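You operate a simulated robot arm through the tools that you are given. There is no shell and no other tool. Be economical: measure what you need, move in short steps, check, and stop when the job is done.

Carry out the task below with a simulated robot arm. There is one attempt and no reset: what you move stays moved.

Task
Take the polish pad and leave it on top of the teal carton.

Only the result counts: the job must be done as asked and must still hold three seconds after the hand-in. Knocking over, shifting, dropping, spilling or breaking anything else fails it.

Robot
A 5-joint arm with a two-finger parallel gripper, fixed in place. Base frame: the origin is at the foot of the arm, x ahead of it, y to its left, z up. Readings come in mm, degrees, newtons and seconds.
With the tool pointing down near the work surface it reaches from about 260 to 600 mm from the base axis. Its first joint turns from -66.0 to 66.0 degrees. The tool tilts only in the upright plane through the base axis and itself; it spins freely about its own axis. Payload 1.57 kg.
Tool frame: the origin (TCP) lies between the finger pads and is the grasp point; the fingertips stand 30 mm ahead of it; z points along the fingers, y is the line along which they close. Largest opening 80 mm; finger width 17, thickness 12; the body of the gripper, 40 by 82 mm, starts 80 mm behind the TCP.
Orientation is that of the tool frame in the base frame, as a unit quaternion [x, y, z, w]. With the fingers straight down and closing along the base's y, the tool's x points along the base's -x, its y along +y and its z along -z.

Tools
- The arm moves only by the tool step_arm. Its arguments are lists of equal length, an entry for each row: "travel": the shift along the base's x, y, z in units of 25 mm (1.0 is 25 mm), a list of three; "delta_rot": the turn, a rotation vector about the base's x, y, z in units of 8 degrees (1.0 is 8 degrees), a list of three; "claw": the gripper command, from -1 (fully open) to 1 (shut), values between in proportion. In form: {"travel": [[x, y, z], ...], "delta_rot": [[wx, wy, wz], ...], "claw": [claw, ...]}. A call has 1 to 12 rows; each row shifts and turns the commanded pose from where the row before left it. A call with a number of a shift or a turn outside -1 to 1 is refused whole. Each row takes 0.2 s and may step no farther than 50 mm and 8.6 degrees from the row before; otherwise, or with a gripper value out of range, the whole call is refused. A pose out of reach is approached as far as the arm can. The call stops where the force on the tool passes 40 N (or 10 N more than at its start, if that is more) or the arm is blocked; 0.2 s more then pass. Each finger travels about 153 mm/s and halts on what it meets, pressing with about 36 N; the grip force reading is that of the motor and also rises with nothing between the fingers. The clock runs only during rows and for 0.2 s after the last one: add rows that do not move to give the fingers time. It gives the time, the measured TCP pose, the force on the tool (base axes), the opening and the grip force at its end, in the units of the frame above (readings bear some noise), and new pictures: "views" is both (left out), scene, wrist or none.
- Cameras (640 x 400 px; columns grow to the right, rows downward): "scene" is fixed at [25, 383.3, 532]; the picture's right is [-0.86, -0.51, 0.00], its down [-0.25, 0.42, -0.87] and it looks along [0.45, -0.75, -0.49] (base axes); focal length 280 px, centre (320, 200). "wrist" rides on the gripper at [72, -7, -122] in the tool frame; the picture's right is [0.09, 1.00, 0.00], its down [-0.84, 0.08, -0.54] and it looks along [-0.54, 0.05, 0.84] (tool axes); focal length 238 px, centre (320, 200). There is no depth. A picture from a camera that has moved, and an enlarged one, comes with that camera's place and axes in the base frame and with its lens.
- enlarge(camera, box): a new picture of the part [left, top, right, bottom] of that camera's present view, enlarged. It takes no simulated time.
- hand_in(): hands the job in; it is judged then, once.

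Work in short steps. Places have to be worked out from the pictures, the camera data and where the tool is seen: move nearer, look again, correct. Check each grasp and each placing, and mend what went wrong. You have 90 turns and 170 pictures in all, those below and enlarged ones among them. Open the gripper and draw the arm clear of the work before you hand the job in, unless the task says otherwise; then end with one line.

The tools are called after ">>>" by a JSON object that holds its "name" and its "arguments". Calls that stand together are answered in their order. step_arm: Moves the arm, as the interface text tells. Its arguments: {"type":"object","properties":{"travel":{"type":"array","items":{"type":"array","items":{"type":"number"}}},"delta_rot":{"type":"array","items":{"type":"array","items":{"type":"number"}}},"claw":{"type":"array","items":{"type":"number"}},"views":{"type":"string","enum":["both","scene","wrist","none"]}},"required":["travel","delta_rot","claw"]} The other tools are called the same way: enlarge (camera, box) takes an enlarged picture of a part of a camera's view; hand_in () hands the job in.

At the start:

```text
t: 0.0
tcp_pos: [334.8, 25.6, 391.5]
ee_rot: [0.0, 1.0, 0.0, 0.0]
contact_force: [-0.1, -0.3, 0.7]
width: 80.1
grasp_force: 0.1
```

scene: 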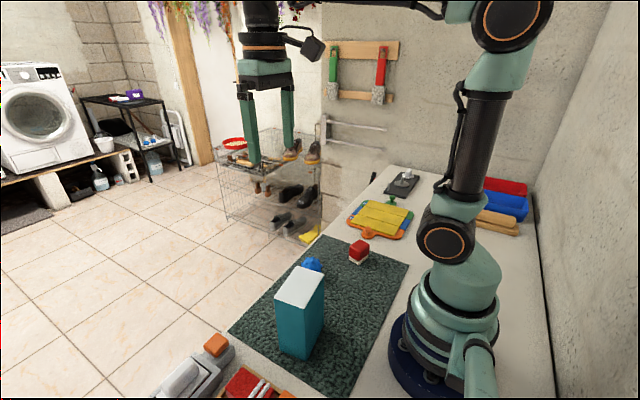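
wrist: 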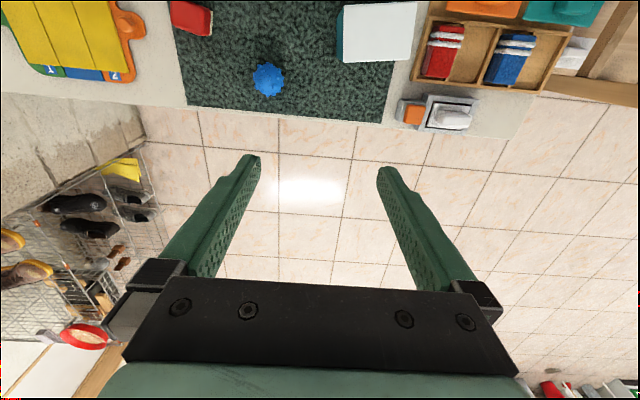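

The scene shows a teal carton, a blue round item and a red/white block; I enlarge to identify the polish pad.

>>> {"name": "enlarge", "arguments": {"camera": "scene", "box": [220, 220, 420, 400]}}

>>> {"name": "enlarge", "arguments": {"camera": "wrist", "box": [160, 0, 640, 140]}}

>>> {"name": "enlarge", "arguments": {"camera": "scene", "box": [330, 150, 540, 270]}}

```text
2.22 times, centred on (320, 310) of scene
camera zoom: at [25.0, 383.3, 532.0], right [-0.86, -0.51, 0.0], down [-0.25, 0.42, -0.87], along [0.45, -0.75, -0.49], focal length 621 px, centre (320, -44)
```

zoom: 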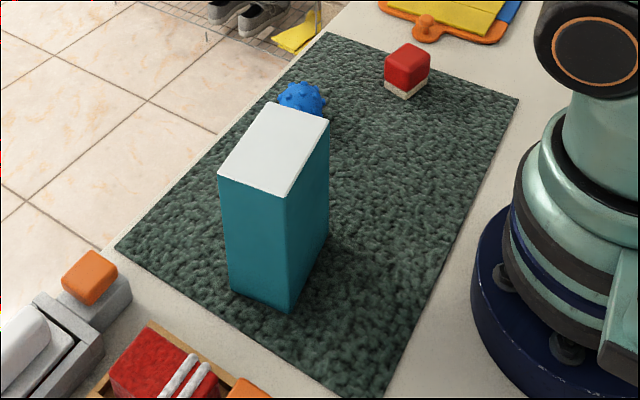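

```text
1.33 times, centred on (400, 70) of wrist
camera zoom: at [262.2, 17.9, 514.9], right [-0.09, 1.0, 0.0], down [0.84, 0.08, 0.54], along [0.54, 0.05, -0.84], focal length 318 px, centre (213, 373)
```

zoom: 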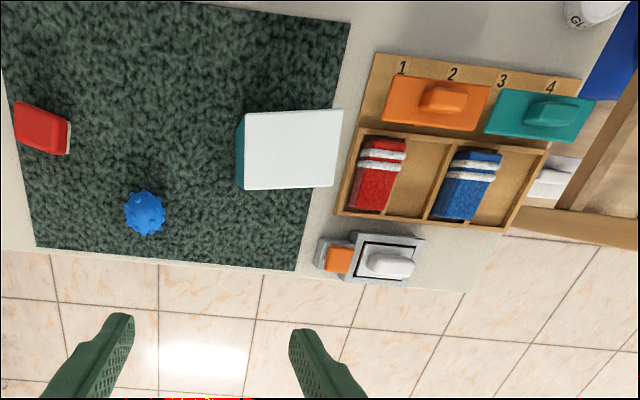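

```text
3.05 times, centred on (435, 210) of scene
camera zoom: at [25.0, 383.3, 532.0], right [-0.86, -0.51, 0.0], down [-0.25, 0.42, -0.87], along [0.45, -0.75, -0.49], focal length 852 px, centre (-30, 170)
```

zoom: 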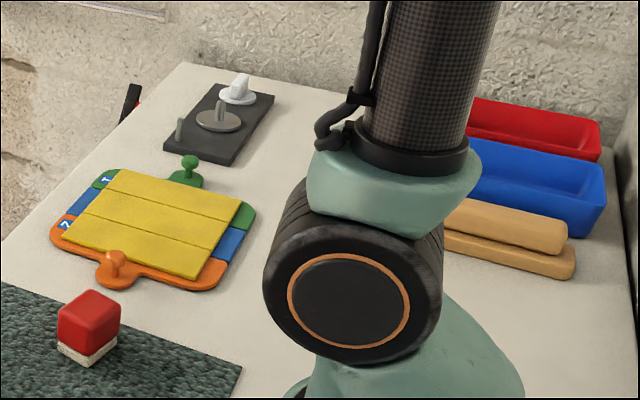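

I judge the red block with the pale felt base to be the polish pad, at about (245, -200), and the carton top at about (241, 90, 155). I move above the pad for a closer look.

>>> {"name": "step_arm", "arguments": {"travel": [[-0.3, -0.86, -0.56], [-0.3, -0.86, -0.56], [-0.3, -0.86, -0.56], [-0.3, -0.86, -0.56], [-0.3, -0.86, -0.56], [-0.3, -0.86, -0.56], [-0.3, -0.86, -0.56], [-0.3, -0.86, -0.56], [-0.3, -0.86, -0.56], [-0.3, -0.86, -0.56], [0, 0, 0]], "delta_rot": [[0, 0, 0], [0, 0, 0], [0, 0, 0], [0, 0, 0], [0, 0, 0], [0, 0, 0], [0, 0, 0], [0, 0, 0], [0, 0, 0], [0, 0, 0], [0, 0, 0]], "claw": [-1, -1, -1, -1, -1, -1, -1, -1, -1, -1, -1]}}

```text
t: 2.4
tcp_pos: [259.3, -191.1, 250.7]
ee_rot: [0.001, 1.0, 0.001, 0.0]
contact_force: [-0.1, 0.3, -0.6]
width: 80.1
grasp_force: 0.0
camera wrist: at [186.6, -198.4, 375.0], right [-0.09, 1.0, 0.0], down [0.84, 0.08, 0.54], along [0.54, 0.05, -0.84], focal length 238 px, centre (320, 200)
```

scene: 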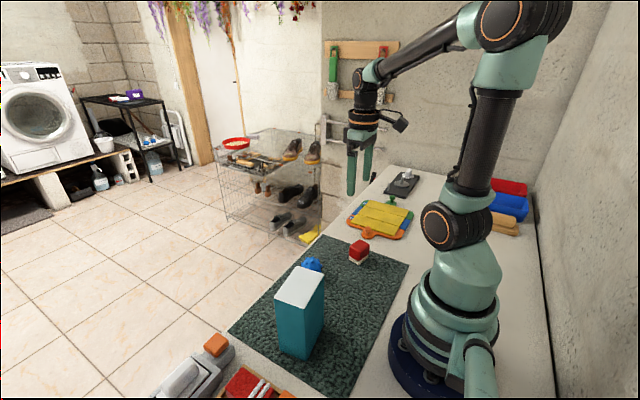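
wrist: 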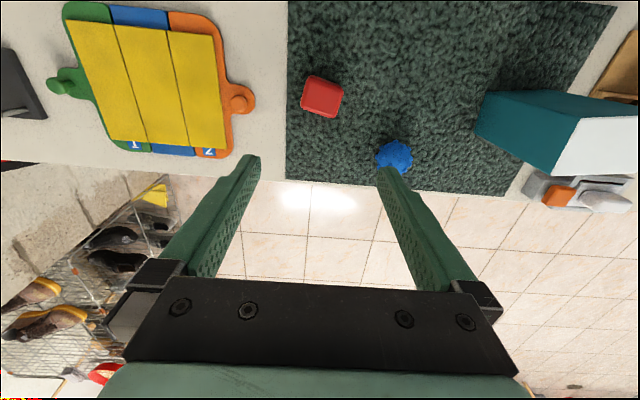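

I zoom in to get the pad's size, height and orientation.

>>> {"name": "enlarge", "arguments": {"camera": "wrist", "box": [280, 60, 440, 180]}}

>>> {"name": "enlarge", "arguments": {"camera": "scene", "box": [260, 220, 400, 310]}}

```text
3.33 times, centred on (360, 120) of wrist
camera zoom: at [186.6, -198.4, 375.0], right [-0.09, 1.0, 0.0], down [0.84, 0.08, 0.54], along [0.54, 0.05, -0.84], focal length 794 px, centre (187, 467)
```

zoom: 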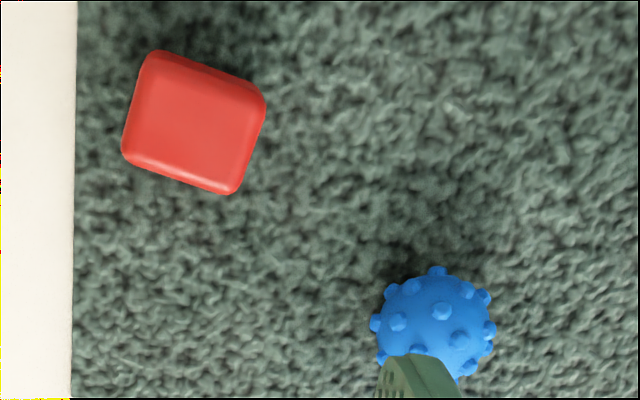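

```text
4.44 times, centred on (330, 265) of scene
camera zoom: at [25.0, 383.3, 532.0], right [-0.86, -0.51, 0.0], down [-0.25, 0.42, -0.87], along [0.45, -0.75, -0.49], focal length 1242 px, centre (276, -89)
```

zoom: 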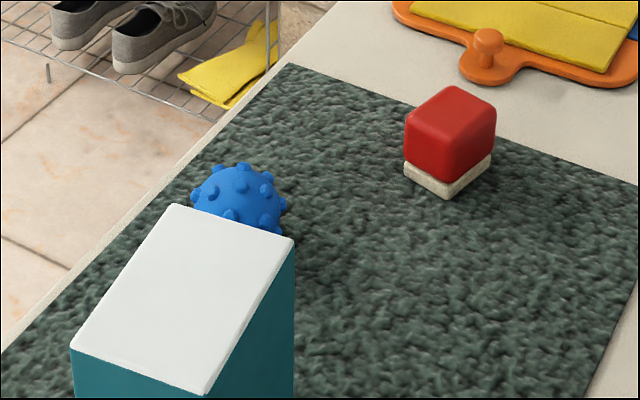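

The pad is about 45 × 38 mm, top near z 45, centred at about (241, -191), with its long side turned about -13° from y. I turn the tool to match and descend to z 120.

>>> {"name": "step_arm", "arguments": {"travel": [[-0.122, 0, -0.87], [-0.122, 0, -0.87], [-0.122, 0, -0.87], [-0.122, 0, -0.87], [-0.122, 0, -0.87], [-0.122, 0, -0.87], [0, 0, 0]], "delta_rot": [[0, 0, -0.8], [0, 0, -0.8], [0, 0, 0], [0, 0, 0], [0, 0, 0], [0, 0, 0], [0, 0, 0]], "claw": [-1, -1, -1, -1, -1, -1, -1]}}

```text
t: 4.0
tcp_pos: [241.1, -191.4, 120.5]
ee_rot: [0.111, 0.994, 0.0, 0.0]
contact_force: [0.3, 0.3, -0.1]
width: 79.9
grasp_force: 0.0
camera wrist: at [169.3, -182.4, 243.3], right [0.13, 0.99, 0.0], down [0.83, -0.11, 0.54], along [0.54, -0.07, -0.84], focal length 238 px, centre (320, 200)
```

scene: 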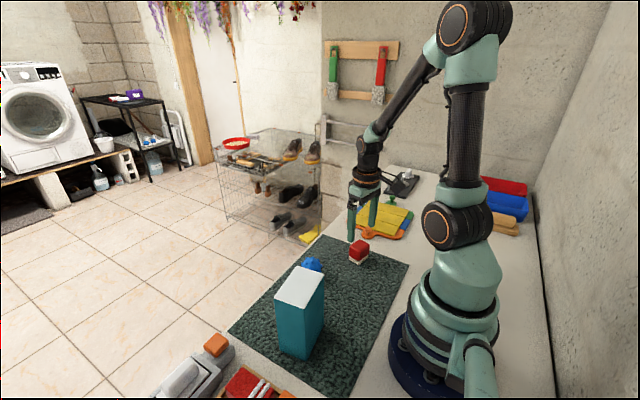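
wrist: 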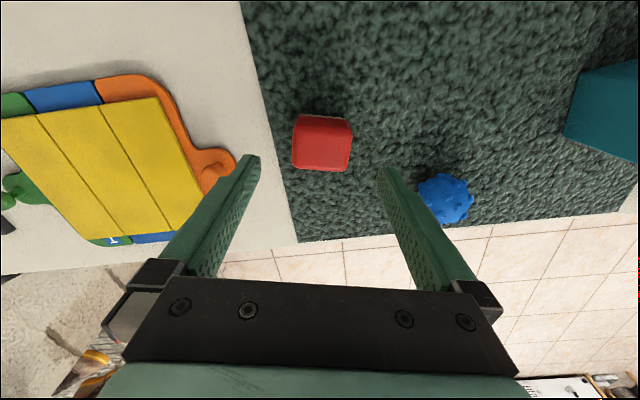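

The pad is aligned between the fingers; a refined centre is (239, -190). I descend to TCP z ≈ 42.

>>> {"name": "step_arm", "arguments": {"travel": [[-0.08, 0.05, -0.8], [0, 0, -0.8], [0, 0, -0.8], [0, 0, -0.7], [0, 0, 0]], "delta_rot": [[0, 0, 0], [0, 0, 0], [0, 0, 0], [0, 0, 0], [0, 0, 0]], "claw": [-1, -1, -1, -1, -1]}}

```text
t: 5.2
tcp_pos: [241.2, -188.8, 42.7]
ee_rot: [0.111, 0.994, 0.001, -0.001]
contact_force: [0.1, -0.8, -0.2]
width: 79.9
grasp_force: 0.0
camera wrist: at [168.8, -180.3, 166.1], right [0.13, 0.99, 0.0], down [0.83, -0.11, 0.54], along [0.54, -0.07, -0.84], focal length 238 px, centre (320, 200)
```

scene: 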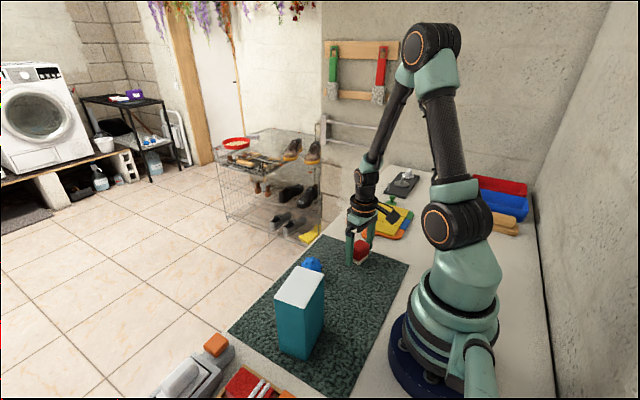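
wrist: 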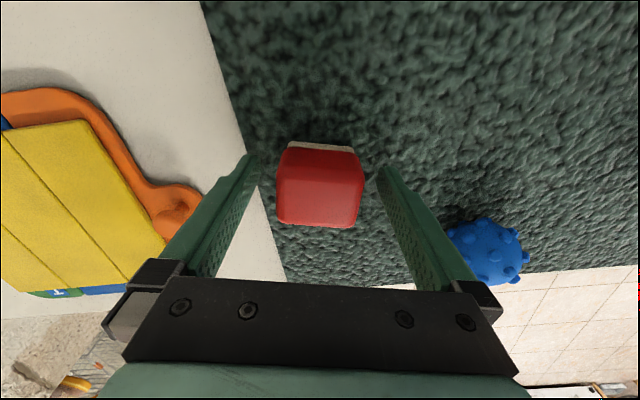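

The TCP projects to the middle of the pad top, so the alignment is good. Closing the gripper.

>>> {"name": "step_arm", "arguments": {"travel": [[0, 0, 0], [0, 0, 0], [0, 0, 0], [0, 0, 0]], "delta_rot": [[0, 0, 0], [0, 0, 0], [0, 0, 0], [0, 0, 0]], "claw": [1, 1, 1, 1], "views": "wrist"}}

```text
t: 6.2
tcp_pos: [241.1, -189.1, 42.5]
ee_rot: [0.111, 0.994, -0.001, 0.0]
contact_force: [-0.3, -0.5, 0.1]
width: 49.1
grasp_force: 36.6
camera wrist: at [168.7, -180.3, 166.3], right [0.13, 0.99, 0.0], down [0.83, -0.11, 0.54], along [0.54, -0.07, -0.84], focal length 238 px, centre (320, 200)
```

wrist: 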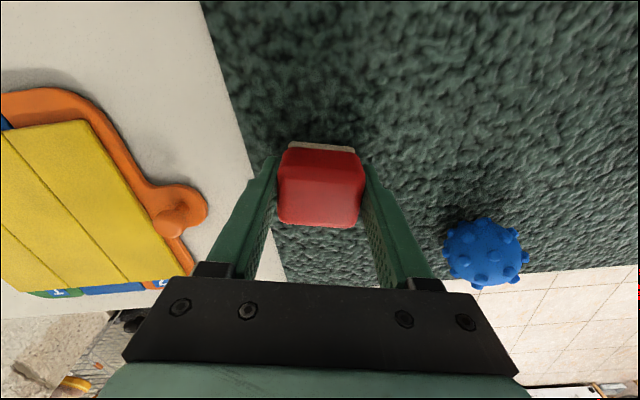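

The pad is gripped at 49 mm. I lift straight up to z ≈ 290 in one go.

>>> {"name": "step_arm", "arguments": {"travel": [[0, 0, 0.4], [0, 0, 0.8], [0, 0, 0.9], [0, 0, 0.9], [0, 0, 0.9], [0, 0, 0.9], [0, 0, 0.9], [0, 0, 0.9], [0, 0, 0.9], [0, 0, 0.9], [0, 0, 0.9], [0, 0, 0.4]], "delta_rot": [[0, 0, 0], [0, 0, 0], [0, 0, 0], [0, 0, 0], [0, 0, 0], [0, 0, 0], [0, 0, 0], [0, 0, 0], [0, 0, 0], [0, 0, 0], [0, 0, 0], [0, 0, 0]], "claw": [1, 1, 1, 1, 1, 1, 1, 1, 1, 1, 1, 1]}}

```text
t: 8.8
tcp_pos: [239.3, -187.2, 286.6]
ee_rot: [0.111, 0.994, 0.001, 0.001]
contact_force: [0.0, -0.2, -1.5]
width: 49.4
grasp_force: 36.3
camera wrist: at [167.1, -179.4, 409.7], right [0.13, 0.99, 0.0], down [0.83, -0.11, 0.54], along [0.54, -0.07, -0.84], focal length 238 px, centre (320, 200)
```

scene: 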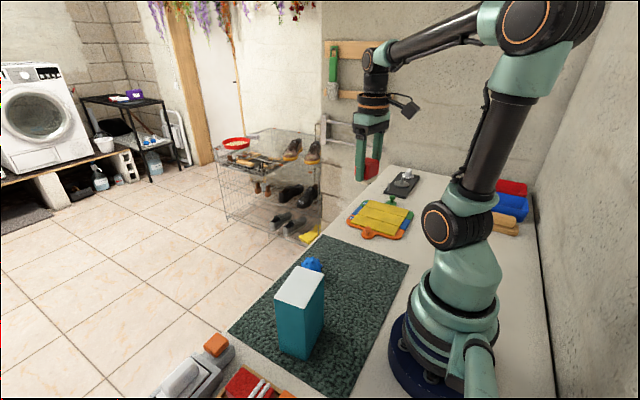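
wrist: 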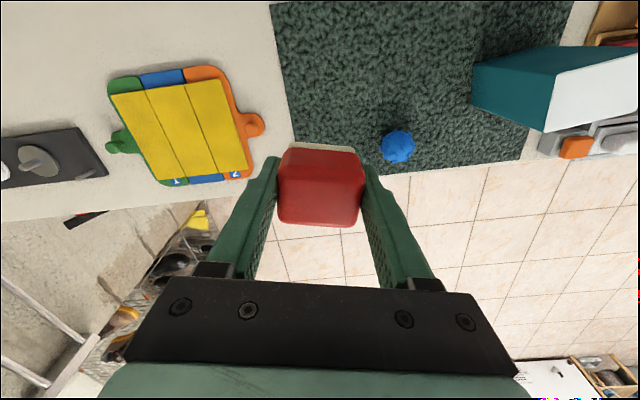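

The pad is held well. I travel toward the carton at height, rotating back to straight, and stop short to re-measure the carton top.

>>> {"name": "step_arm", "arguments": {"travel": [[0.22, 0.82, 0], [0.22, 0.82, 0], [0.22, 0.82, 0], [0.22, 0.82, 0], [0.22, 0.82, 0], [0.22, 0.82, 0], [0.22, 0.82, 0], [0.22, 0.82, 0], [0.22, 0.82, 0], [0, 0, 0]], "delta_rot": [[0, 0, 0.4], [0, 0, 0.4], [0, 0, 0.4], [0, 0, 0.4], [0, 0, 0], [0, 0, 0], [0, 0, 0], [0, 0, 0], [0, 0, 0], [0, 0, 0]], "claw": [1, 1, 1, 1, 1, 1, 1, 1, 1, 1]}}

```text
t: 11.0
tcp_pos: [287.8, -3.5, 284.8]
ee_rot: [0.0, 1.0, 0.0, 0.0]
contact_force: [-0.8, 0.4, -1.4]
width: 49.2
grasp_force: 36.1
camera wrist: at [215.9, -10.1, 409.4], right [-0.09, 1.0, 0.0], down [0.84, 0.08, 0.54], along [0.54, 0.05, -0.84], focal length 238 px, centre (320, 200)
```

scene: 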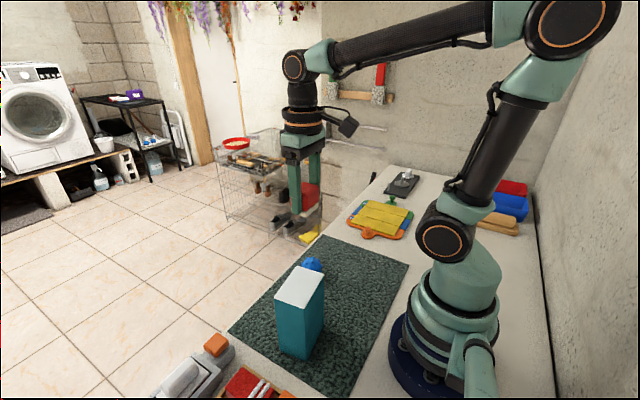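
wrist: 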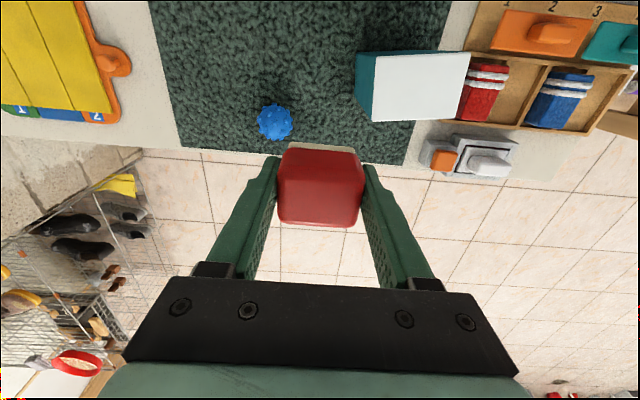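

Two-view measurement puts the carton top centre at about (241, 88), z ≈ 158, turned about +8°. I move over it at the present height.

>>> {"name": "step_arm", "arguments": {"travel": [[-0.37, 0.73, 0], [-0.37, 0.73, 0], [-0.37, 0.73, 0], [-0.37, 0.73, 0], [-0.37, 0.73, 0], [0, 0, 0]], "delta_rot": [[0, 0, 0.2], [0, 0, 0.2], [0, 0, 0.2], [0, 0, 0.2], [0, 0, 0.2], [0, 0, 0]], "claw": [1, 1, 1, 1, 1, 1]}}

```text
t: 12.4
tcp_pos: [242.3, 86.4, 286.3]
ee_rot: [-0.07, 0.998, 0.0, 0.001]
contact_force: [-0.1, 0.2, -2.0]
width: 49.2
grasp_force: 35.5
camera wrist: at [171.8, 69.4, 409.3], right [-0.23, 0.97, 0.0], down [0.82, 0.19, 0.54], along [0.53, 0.12, -0.84], focal length 238 px, centre (320, 200)
```

scene: 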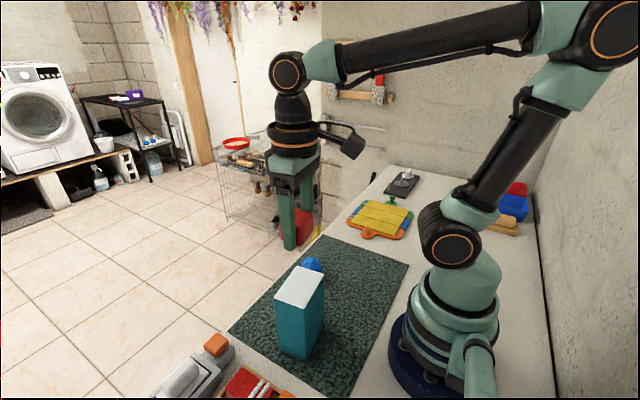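
wrist: 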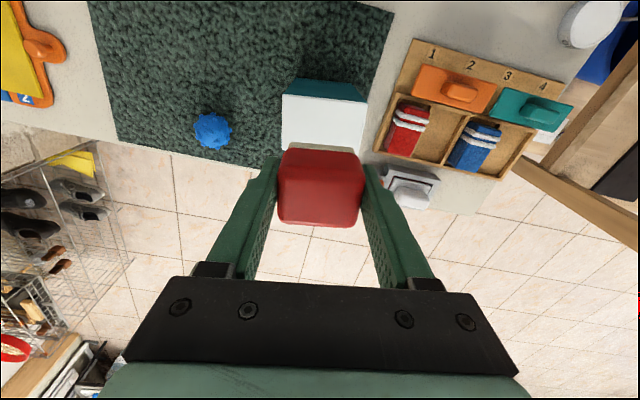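

The carton's near edge confirms the centre at (241.5, 86.5), right under the TCP. I descend to about z 213 and look.

>>> {"name": "step_arm", "arguments": {"travel": [[0, 0, -0.73], [0, 0, -0.73], [0, 0, -0.73], [0, 0, -0.73], [0, 0, 0]], "delta_rot": [[0, 0, 0], [0, 0, 0], [0, 0, 0], [0, 0, 0], [0, 0, 0]], "claw": [1, 1, 1, 1, 1]}}

>>> {"name": "enlarge", "arguments": {"camera": "scene", "box": [230, 180, 390, 280]}}

```text
t: 13.6
tcp_pos: [243.5, 85.7, 213.3]
ee_rot: [-0.07, 0.998, 0.0, 0.001]
contact_force: [-0.1, -0.3, -1.2]
width: 49.0
grasp_force: 35.7
camera wrist: at [173.3, 68.4, 336.6], right [-0.23, 0.97, 0.0], down [0.82, 0.19, 0.54], along [0.53, 0.12, -0.84], focal length 238 px, centre (320, 200)
```

scene: 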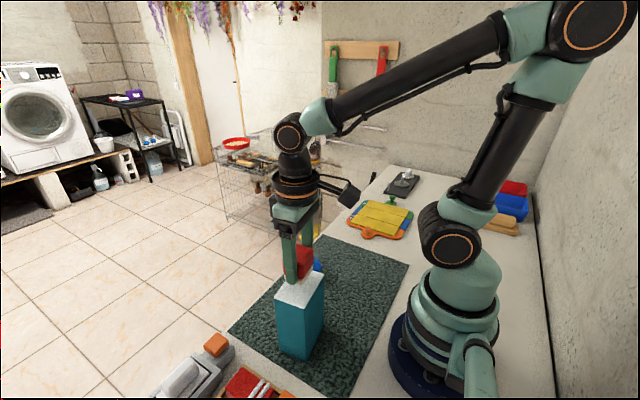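
wrist: 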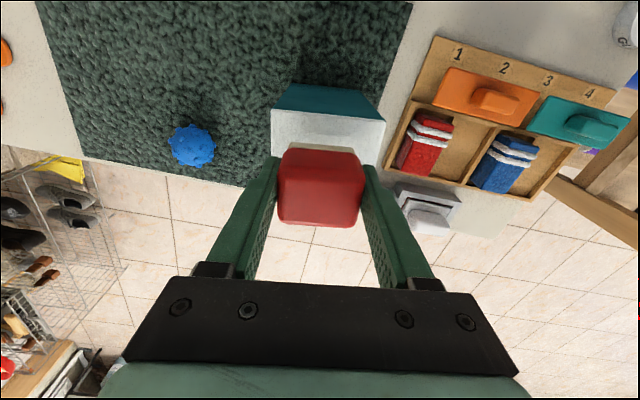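

```text
4.00 times, centred on (310, 230) of scene
camera zoom: at [25.0, 383.3, 532.0], right [-0.86, -0.51, 0.0], down [-0.25, 0.42, -0.87], along [0.45, -0.75, -0.49], focal length 1118 px, centre (360, 80)
```

zoom: 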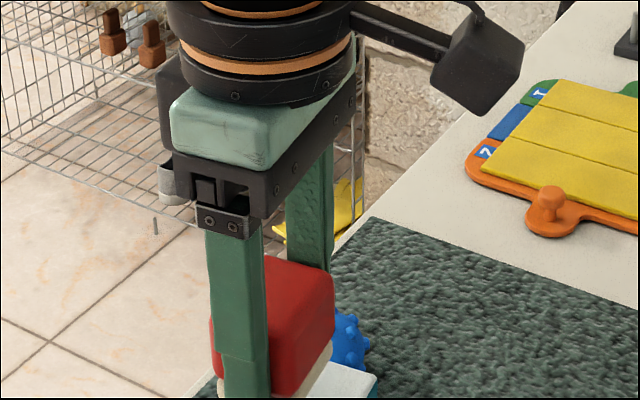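

Still centred; about 17 mm remain. I lower in small steps, watching force.

>>> {"name": "step_arm", "arguments": {"travel": [[-0.04, 0.04, -0.16], [0, 0, -0.16], [0, 0, -0.12], [0, 0, 0]], "delta_rot": [[0, 0, 0], [0, 0, 0], [0, 0, 0], [0, 0, 0]], "claw": [1, 1, 1, 1], "views": "none"}}

>>> {"name": "enlarge", "arguments": {"camera": "scene", "box": [240, 230, 360, 305]}}

```text
t: 14.6
tcp_pos: [243.6, 87.8, 201.5]
ee_rot: [-0.07, 0.998, -0.001, 0.0]
contact_force: [-0.7, 0.1, -0.3]
width: 49.0
grasp_force: 35.5
```

```text
5.33 times, centred on (300, 268) of scene
camera zoom: at [25.0, 383.3, 532.0], right [-0.86, -0.51, 0.0], down [-0.25, 0.42, -0.87], along [0.45, -0.75, -0.49], focal length 1491 px, centre (427, -160)
```

zoom: 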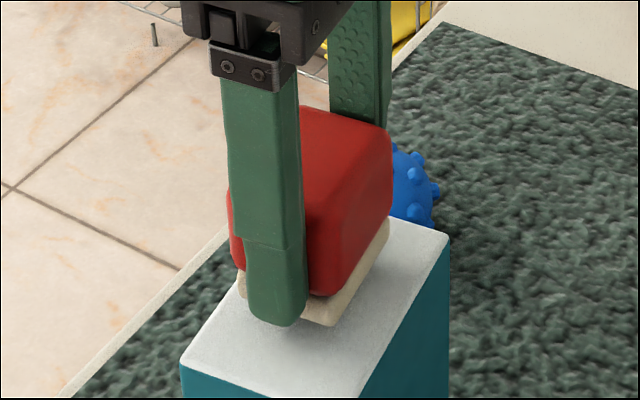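

A few mm of gap remain and there is no contact yet; I lower another 4 mm slowly.

>>> {"name": "step_arm", "arguments": {"travel": [[0, 0, -0.08], [0, 0, -0.08], [0, 0, 0]], "delta_rot": [[0, 0, 0], [0, 0, 0], [0, 0, 0]], "claw": [1, 1, 1], "views": "none"}}

>>> {"name": "enlarge", "arguments": {"camera": "scene", "box": [240, 230, 360, 305]}}

```text
t: 15.4
tcp_pos: [242.7, 87.9, 197.2]
ee_rot: [-0.069, 0.998, 0.0, 0.0]
contact_force: [-0.1, -0.8, -0.7]
width: 49.2
grasp_force: 35.9
```

```text
5.33 times, centred on (300, 268) of scene
camera zoom: at [25.0, 383.3, 532.0], right [-0.86, -0.51, 0.0], down [-0.25, 0.42, -0.87], along [0.45, -0.75, -0.49], focal length 1491 px, centre (427, -160)
```

zoom: 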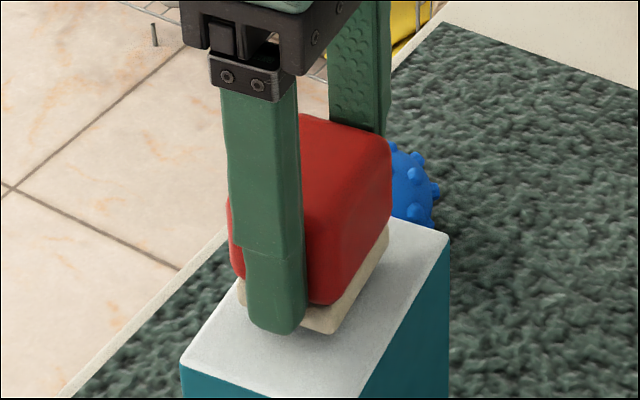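

Still no contact force; continuing in 2 mm steps.

>>> {"name": "step_arm", "arguments": {"travel": [[0, 0, -0.08], [0, 0, 0]], "delta_rot": [[0, 0, 0], [0, 0, 0]], "claw": [1, 1], "views": "none"}}

>>> {"name": "step_arm", "arguments": {"travel": [[0, 0, -0.08], [0, 0, 0]], "delta_rot": [[0, 0, 0], [0, 0, 0]], "claw": [1, 1], "views": "none"}}

>>> {"name": "enlarge", "arguments": {"camera": "scene", "box": [240, 230, 360, 305]}}

```text
t: 16.0
tcp_pos: [242.2, 88.7, 196.5]
ee_rot: [-0.07, 0.998, 0.0, -0.001]
contact_force: [0.3, 0.8, -0.4]
width: 49.3
grasp_force: 36.2
```

```text
t: 16.6
tcp_pos: [241.6, 88.0, 194.4]
ee_rot: [-0.07, 0.998, 0.0, 0.001]
contact_force: [0.2, 0.3, -0.5]
width: 49.4
grasp_force: 36.0
```

```text
5.33 times, centred on (300, 268) of scene
camera zoom: at [25.0, 383.3, 532.0], right [-0.86, -0.51, 0.0], down [-0.25, 0.42, -0.87], along [0.45, -0.75, -0.49], focal length 1491 px, centre (427, -160)
```

zoom: 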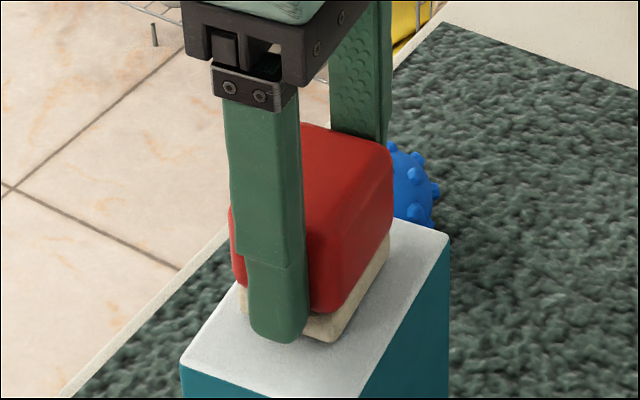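

Still free; the pad keeps sinking in the image. Two more 2 mm steps.

>>> {"name": "step_arm", "arguments": {"travel": [[0, 0, -0.08], [0, 0, 0]], "delta_rot": [[0, 0, 0], [0, 0, 0]], "claw": [1, 1], "views": "none"}}

>>> {"name": "step_arm", "arguments": {"travel": [[0, 0, -0.08], [0, 0, 0]], "delta_rot": [[0, 0, 0], [0, 0, 0]], "claw": [1, 1], "views": "wrist"}}

>>> {"name": "enlarge", "arguments": {"camera": "scene", "box": [240, 230, 360, 305]}}

```text
t: 17.2
tcp_pos: [243.0, 87.8, 191.9]
ee_rot: [-0.07, 0.998, 0.0, 0.001]
contact_force: [-0.7, 0.2, 8.7]
width: 49.4
grasp_force: 36.2
```

```text
t: 17.8
tcp_pos: [244.1, 88.5, 190.7]
ee_rot: [-0.07, 0.998, 0.001, 0.002]
contact_force: [-2.6, -1.1, 33.8]
width: 49.5
grasp_force: 36.0
camera wrist: at [172.6, 70.8, 314.0], right [-0.23, 0.97, 0.0], down [0.82, 0.19, 0.55], along [0.53, 0.13, -0.84], focal length 238 px, centre (320, 200)
```

wrist: 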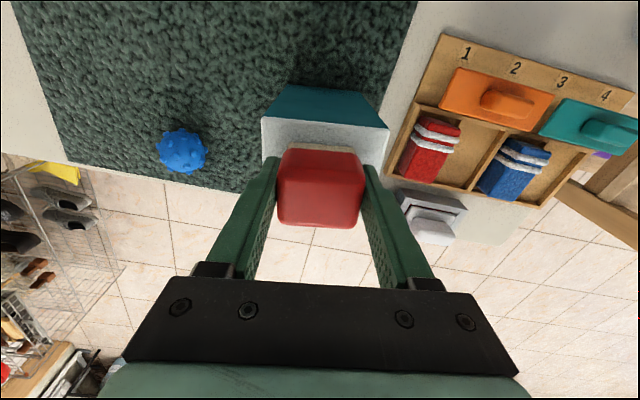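

```text
5.33 times, centred on (300, 268) of scene
camera zoom: at [25.0, 383.3, 532.0], right [-0.86, -0.51, 0.0], down [-0.25, 0.42, -0.87], along [0.45, -0.75, -0.49], focal length 1491 px, centre (427, -160)
```

zoom: 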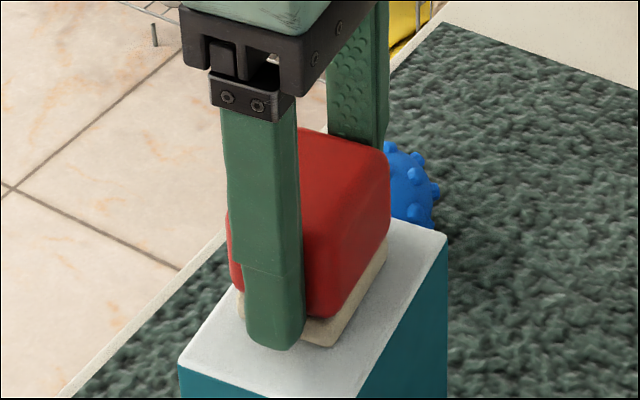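

Contact at z ≈ 192, now pressing with 34 N. I back off about 2 mm to unload, then check before opening.

>>> {"name": "step_arm", "arguments": {"travel": [[0, 0, -0.0], [0, 0, 0.09], [0, 0, 0]], "delta_rot": [[0, 0, 0], [0, 0, 0], [0, 0, 0]], "claw": [1, 1, 1], "views": "none"}}

>>> {"name": "enlarge", "arguments": {"camera": "scene", "box": [240, 230, 360, 305]}}

```text
t: 18.6
tcp_pos: [241.6, 88.2, 191.7]
ee_rot: [-0.069, 0.998, 0.0, -0.001]
contact_force: [2.5, 1.8, 7.4]
width: 49.3
grasp_force: 35.6
```

```text
5.33 times, centred on (300, 268) of scene
camera zoom: at [25.0, 383.3, 532.0], right [-0.86, -0.51, 0.0], down [-0.25, 0.42, -0.87], along [0.45, -0.75, -0.49], focal length 1491 px, centre (427, -160)
```

zoom: 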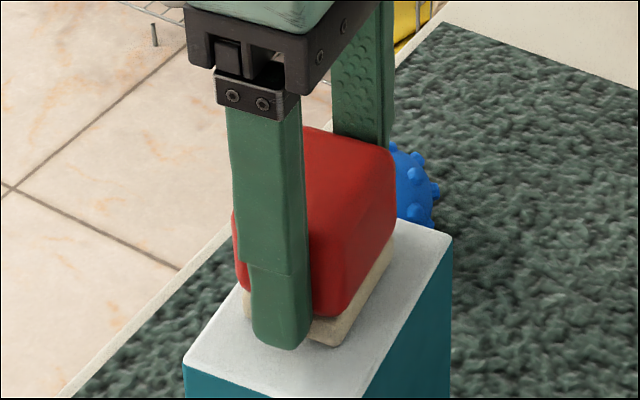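

Load is down to 7 N. Now I open the fingers gradually with the arm still.

>>> {"name": "step_arm", "arguments": {"travel": [[0, 0, 0], [0, 0, 0], [0, 0, 0], [0, 0, 0], [0, 0, 0], [0, 0, 0]], "delta_rot": [[0, 0, 0], [0, 0, 0], [0, 0, 0], [0, 0, 0], [0, 0, 0], [0, 0, 0]], "claw": [-0.2, -0.3, -0.4, -0.6, -0.7, -0.7], "views": "wrist"}}

>>> {"name": "enlarge", "arguments": {"camera": "scene", "box": [240, 230, 360, 305]}}

```text
t: 20.0
tcp_pos: [242.4, 87.6, 191.7]
ee_rot: [-0.07, 0.998, 0.0, 0.0]
contact_force: [0.1, -0.4, -0.3]
width: 67.8
grasp_force: 0.1
camera wrist: at [171.6, 70.4, 315.5], right [-0.23, 0.97, 0.0], down [0.82, 0.19, 0.54], along [0.53, 0.12, -0.84], focal length 238 px, centre (320, 200)
```

wrist: 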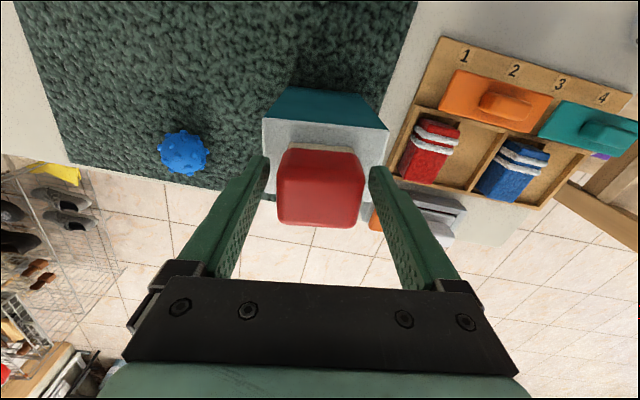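

```text
5.33 times, centred on (300, 268) of scene
camera zoom: at [25.0, 383.3, 532.0], right [-0.86, -0.51, 0.0], down [-0.25, 0.42, -0.87], along [0.45, -0.75, -0.49], focal length 1491 px, centre (427, -160)
```

zoom: 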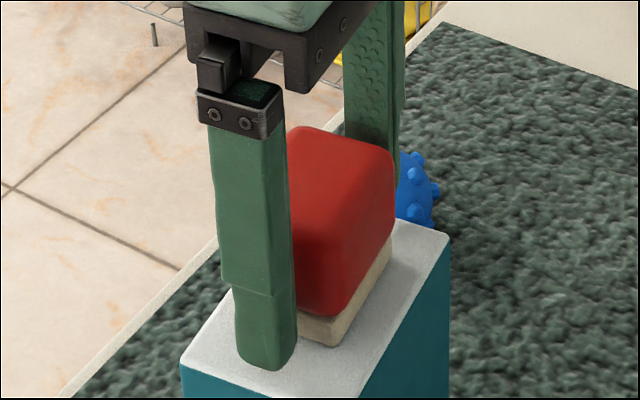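

The fingers are clear of the pad, which rests on the carton, and the carton is back at its original image position. I rise straight up, slowly at first.

>>> {"name": "step_arm", "arguments": {"travel": [[0, 0, 0.2], [0, 0, 0.4], [0, 0, 0.8], [0, 0, 0.8], [0, 0, 0.8], [0, 0, 0.8], [0, 0, 0.8], [0.5, 0, 0.5], [0.5, 0, 0.5], [0, 0, 0]], "delta_rot": [[0, 0, 0], [0, 0, 0], [0, 0, 0], [0, 0, 0], [0, 0, 0], [0, 0, 0], [0, 0, 0], [0, 0, 0], [0, 0, 0], [0, 0, 0]], "claw": [-0.7, -0.7, -0.7, -0.7, -0.7, -0.7, -0.7, -0.7, -0.7, -0.7]}}

>>> {"name": "enlarge", "arguments": {"camera": "scene", "box": [220, 220, 420, 400]}}

```text
t: 22.2
tcp_pos: [267.0, 88.3, 332.4]
ee_rot: [-0.07, 0.998, 0.0, 0.0]
contact_force: [-0.5, -0.5, -0.2]
width: 68.1
grasp_force: 0.1
camera wrist: at [197.0, 71.2, 455.6], right [-0.23, 0.97, 0.0], down [0.82, 0.19, 0.54], along [0.53, 0.12, -0.84], focal length 238 px, centre (320, 200)
```

scene: 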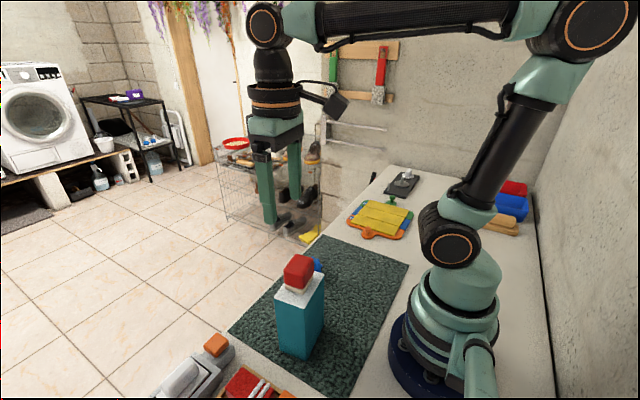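
wrist: 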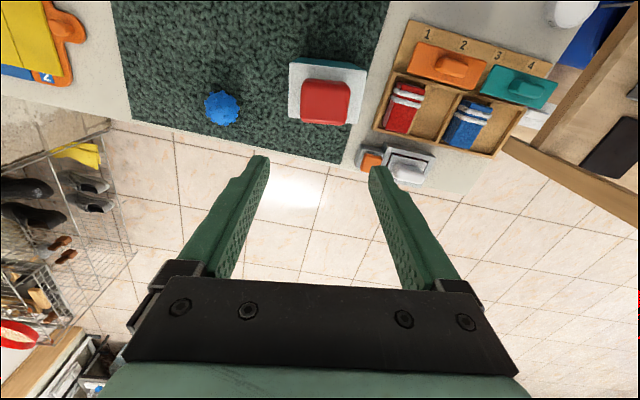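

```text
2.22 times, centred on (320, 310) of scene
camera zoom: at [25.1, 383.3, 532.0], right [-0.86, -0.51, 0.0], down [-0.25, 0.42, -0.87], along [0.45, -0.75, -0.49], focal length 621 px, centre (320, -44)
```

zoom: 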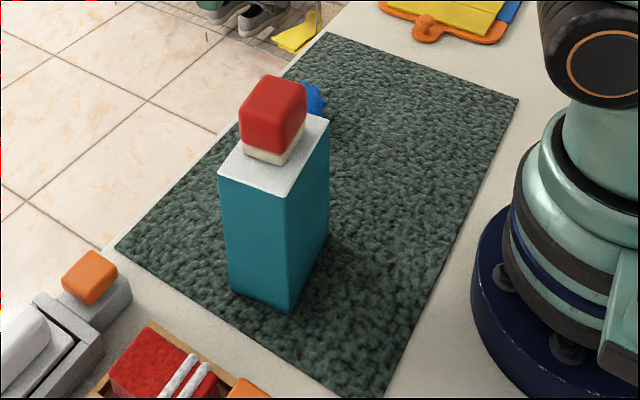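

The pad rests flat and centred on the carton, the carton hasn't moved, and the arm is clear with the gripper open. Handing in.

>>> {"name": "hand_in", "arguments": {}}

```text
The job is handed in.
```

The polish pad, which I took to be the red block with the pale felt base, is resting on top of the teal carton; the carton stayed in place and the arm is clear with its gripper open.
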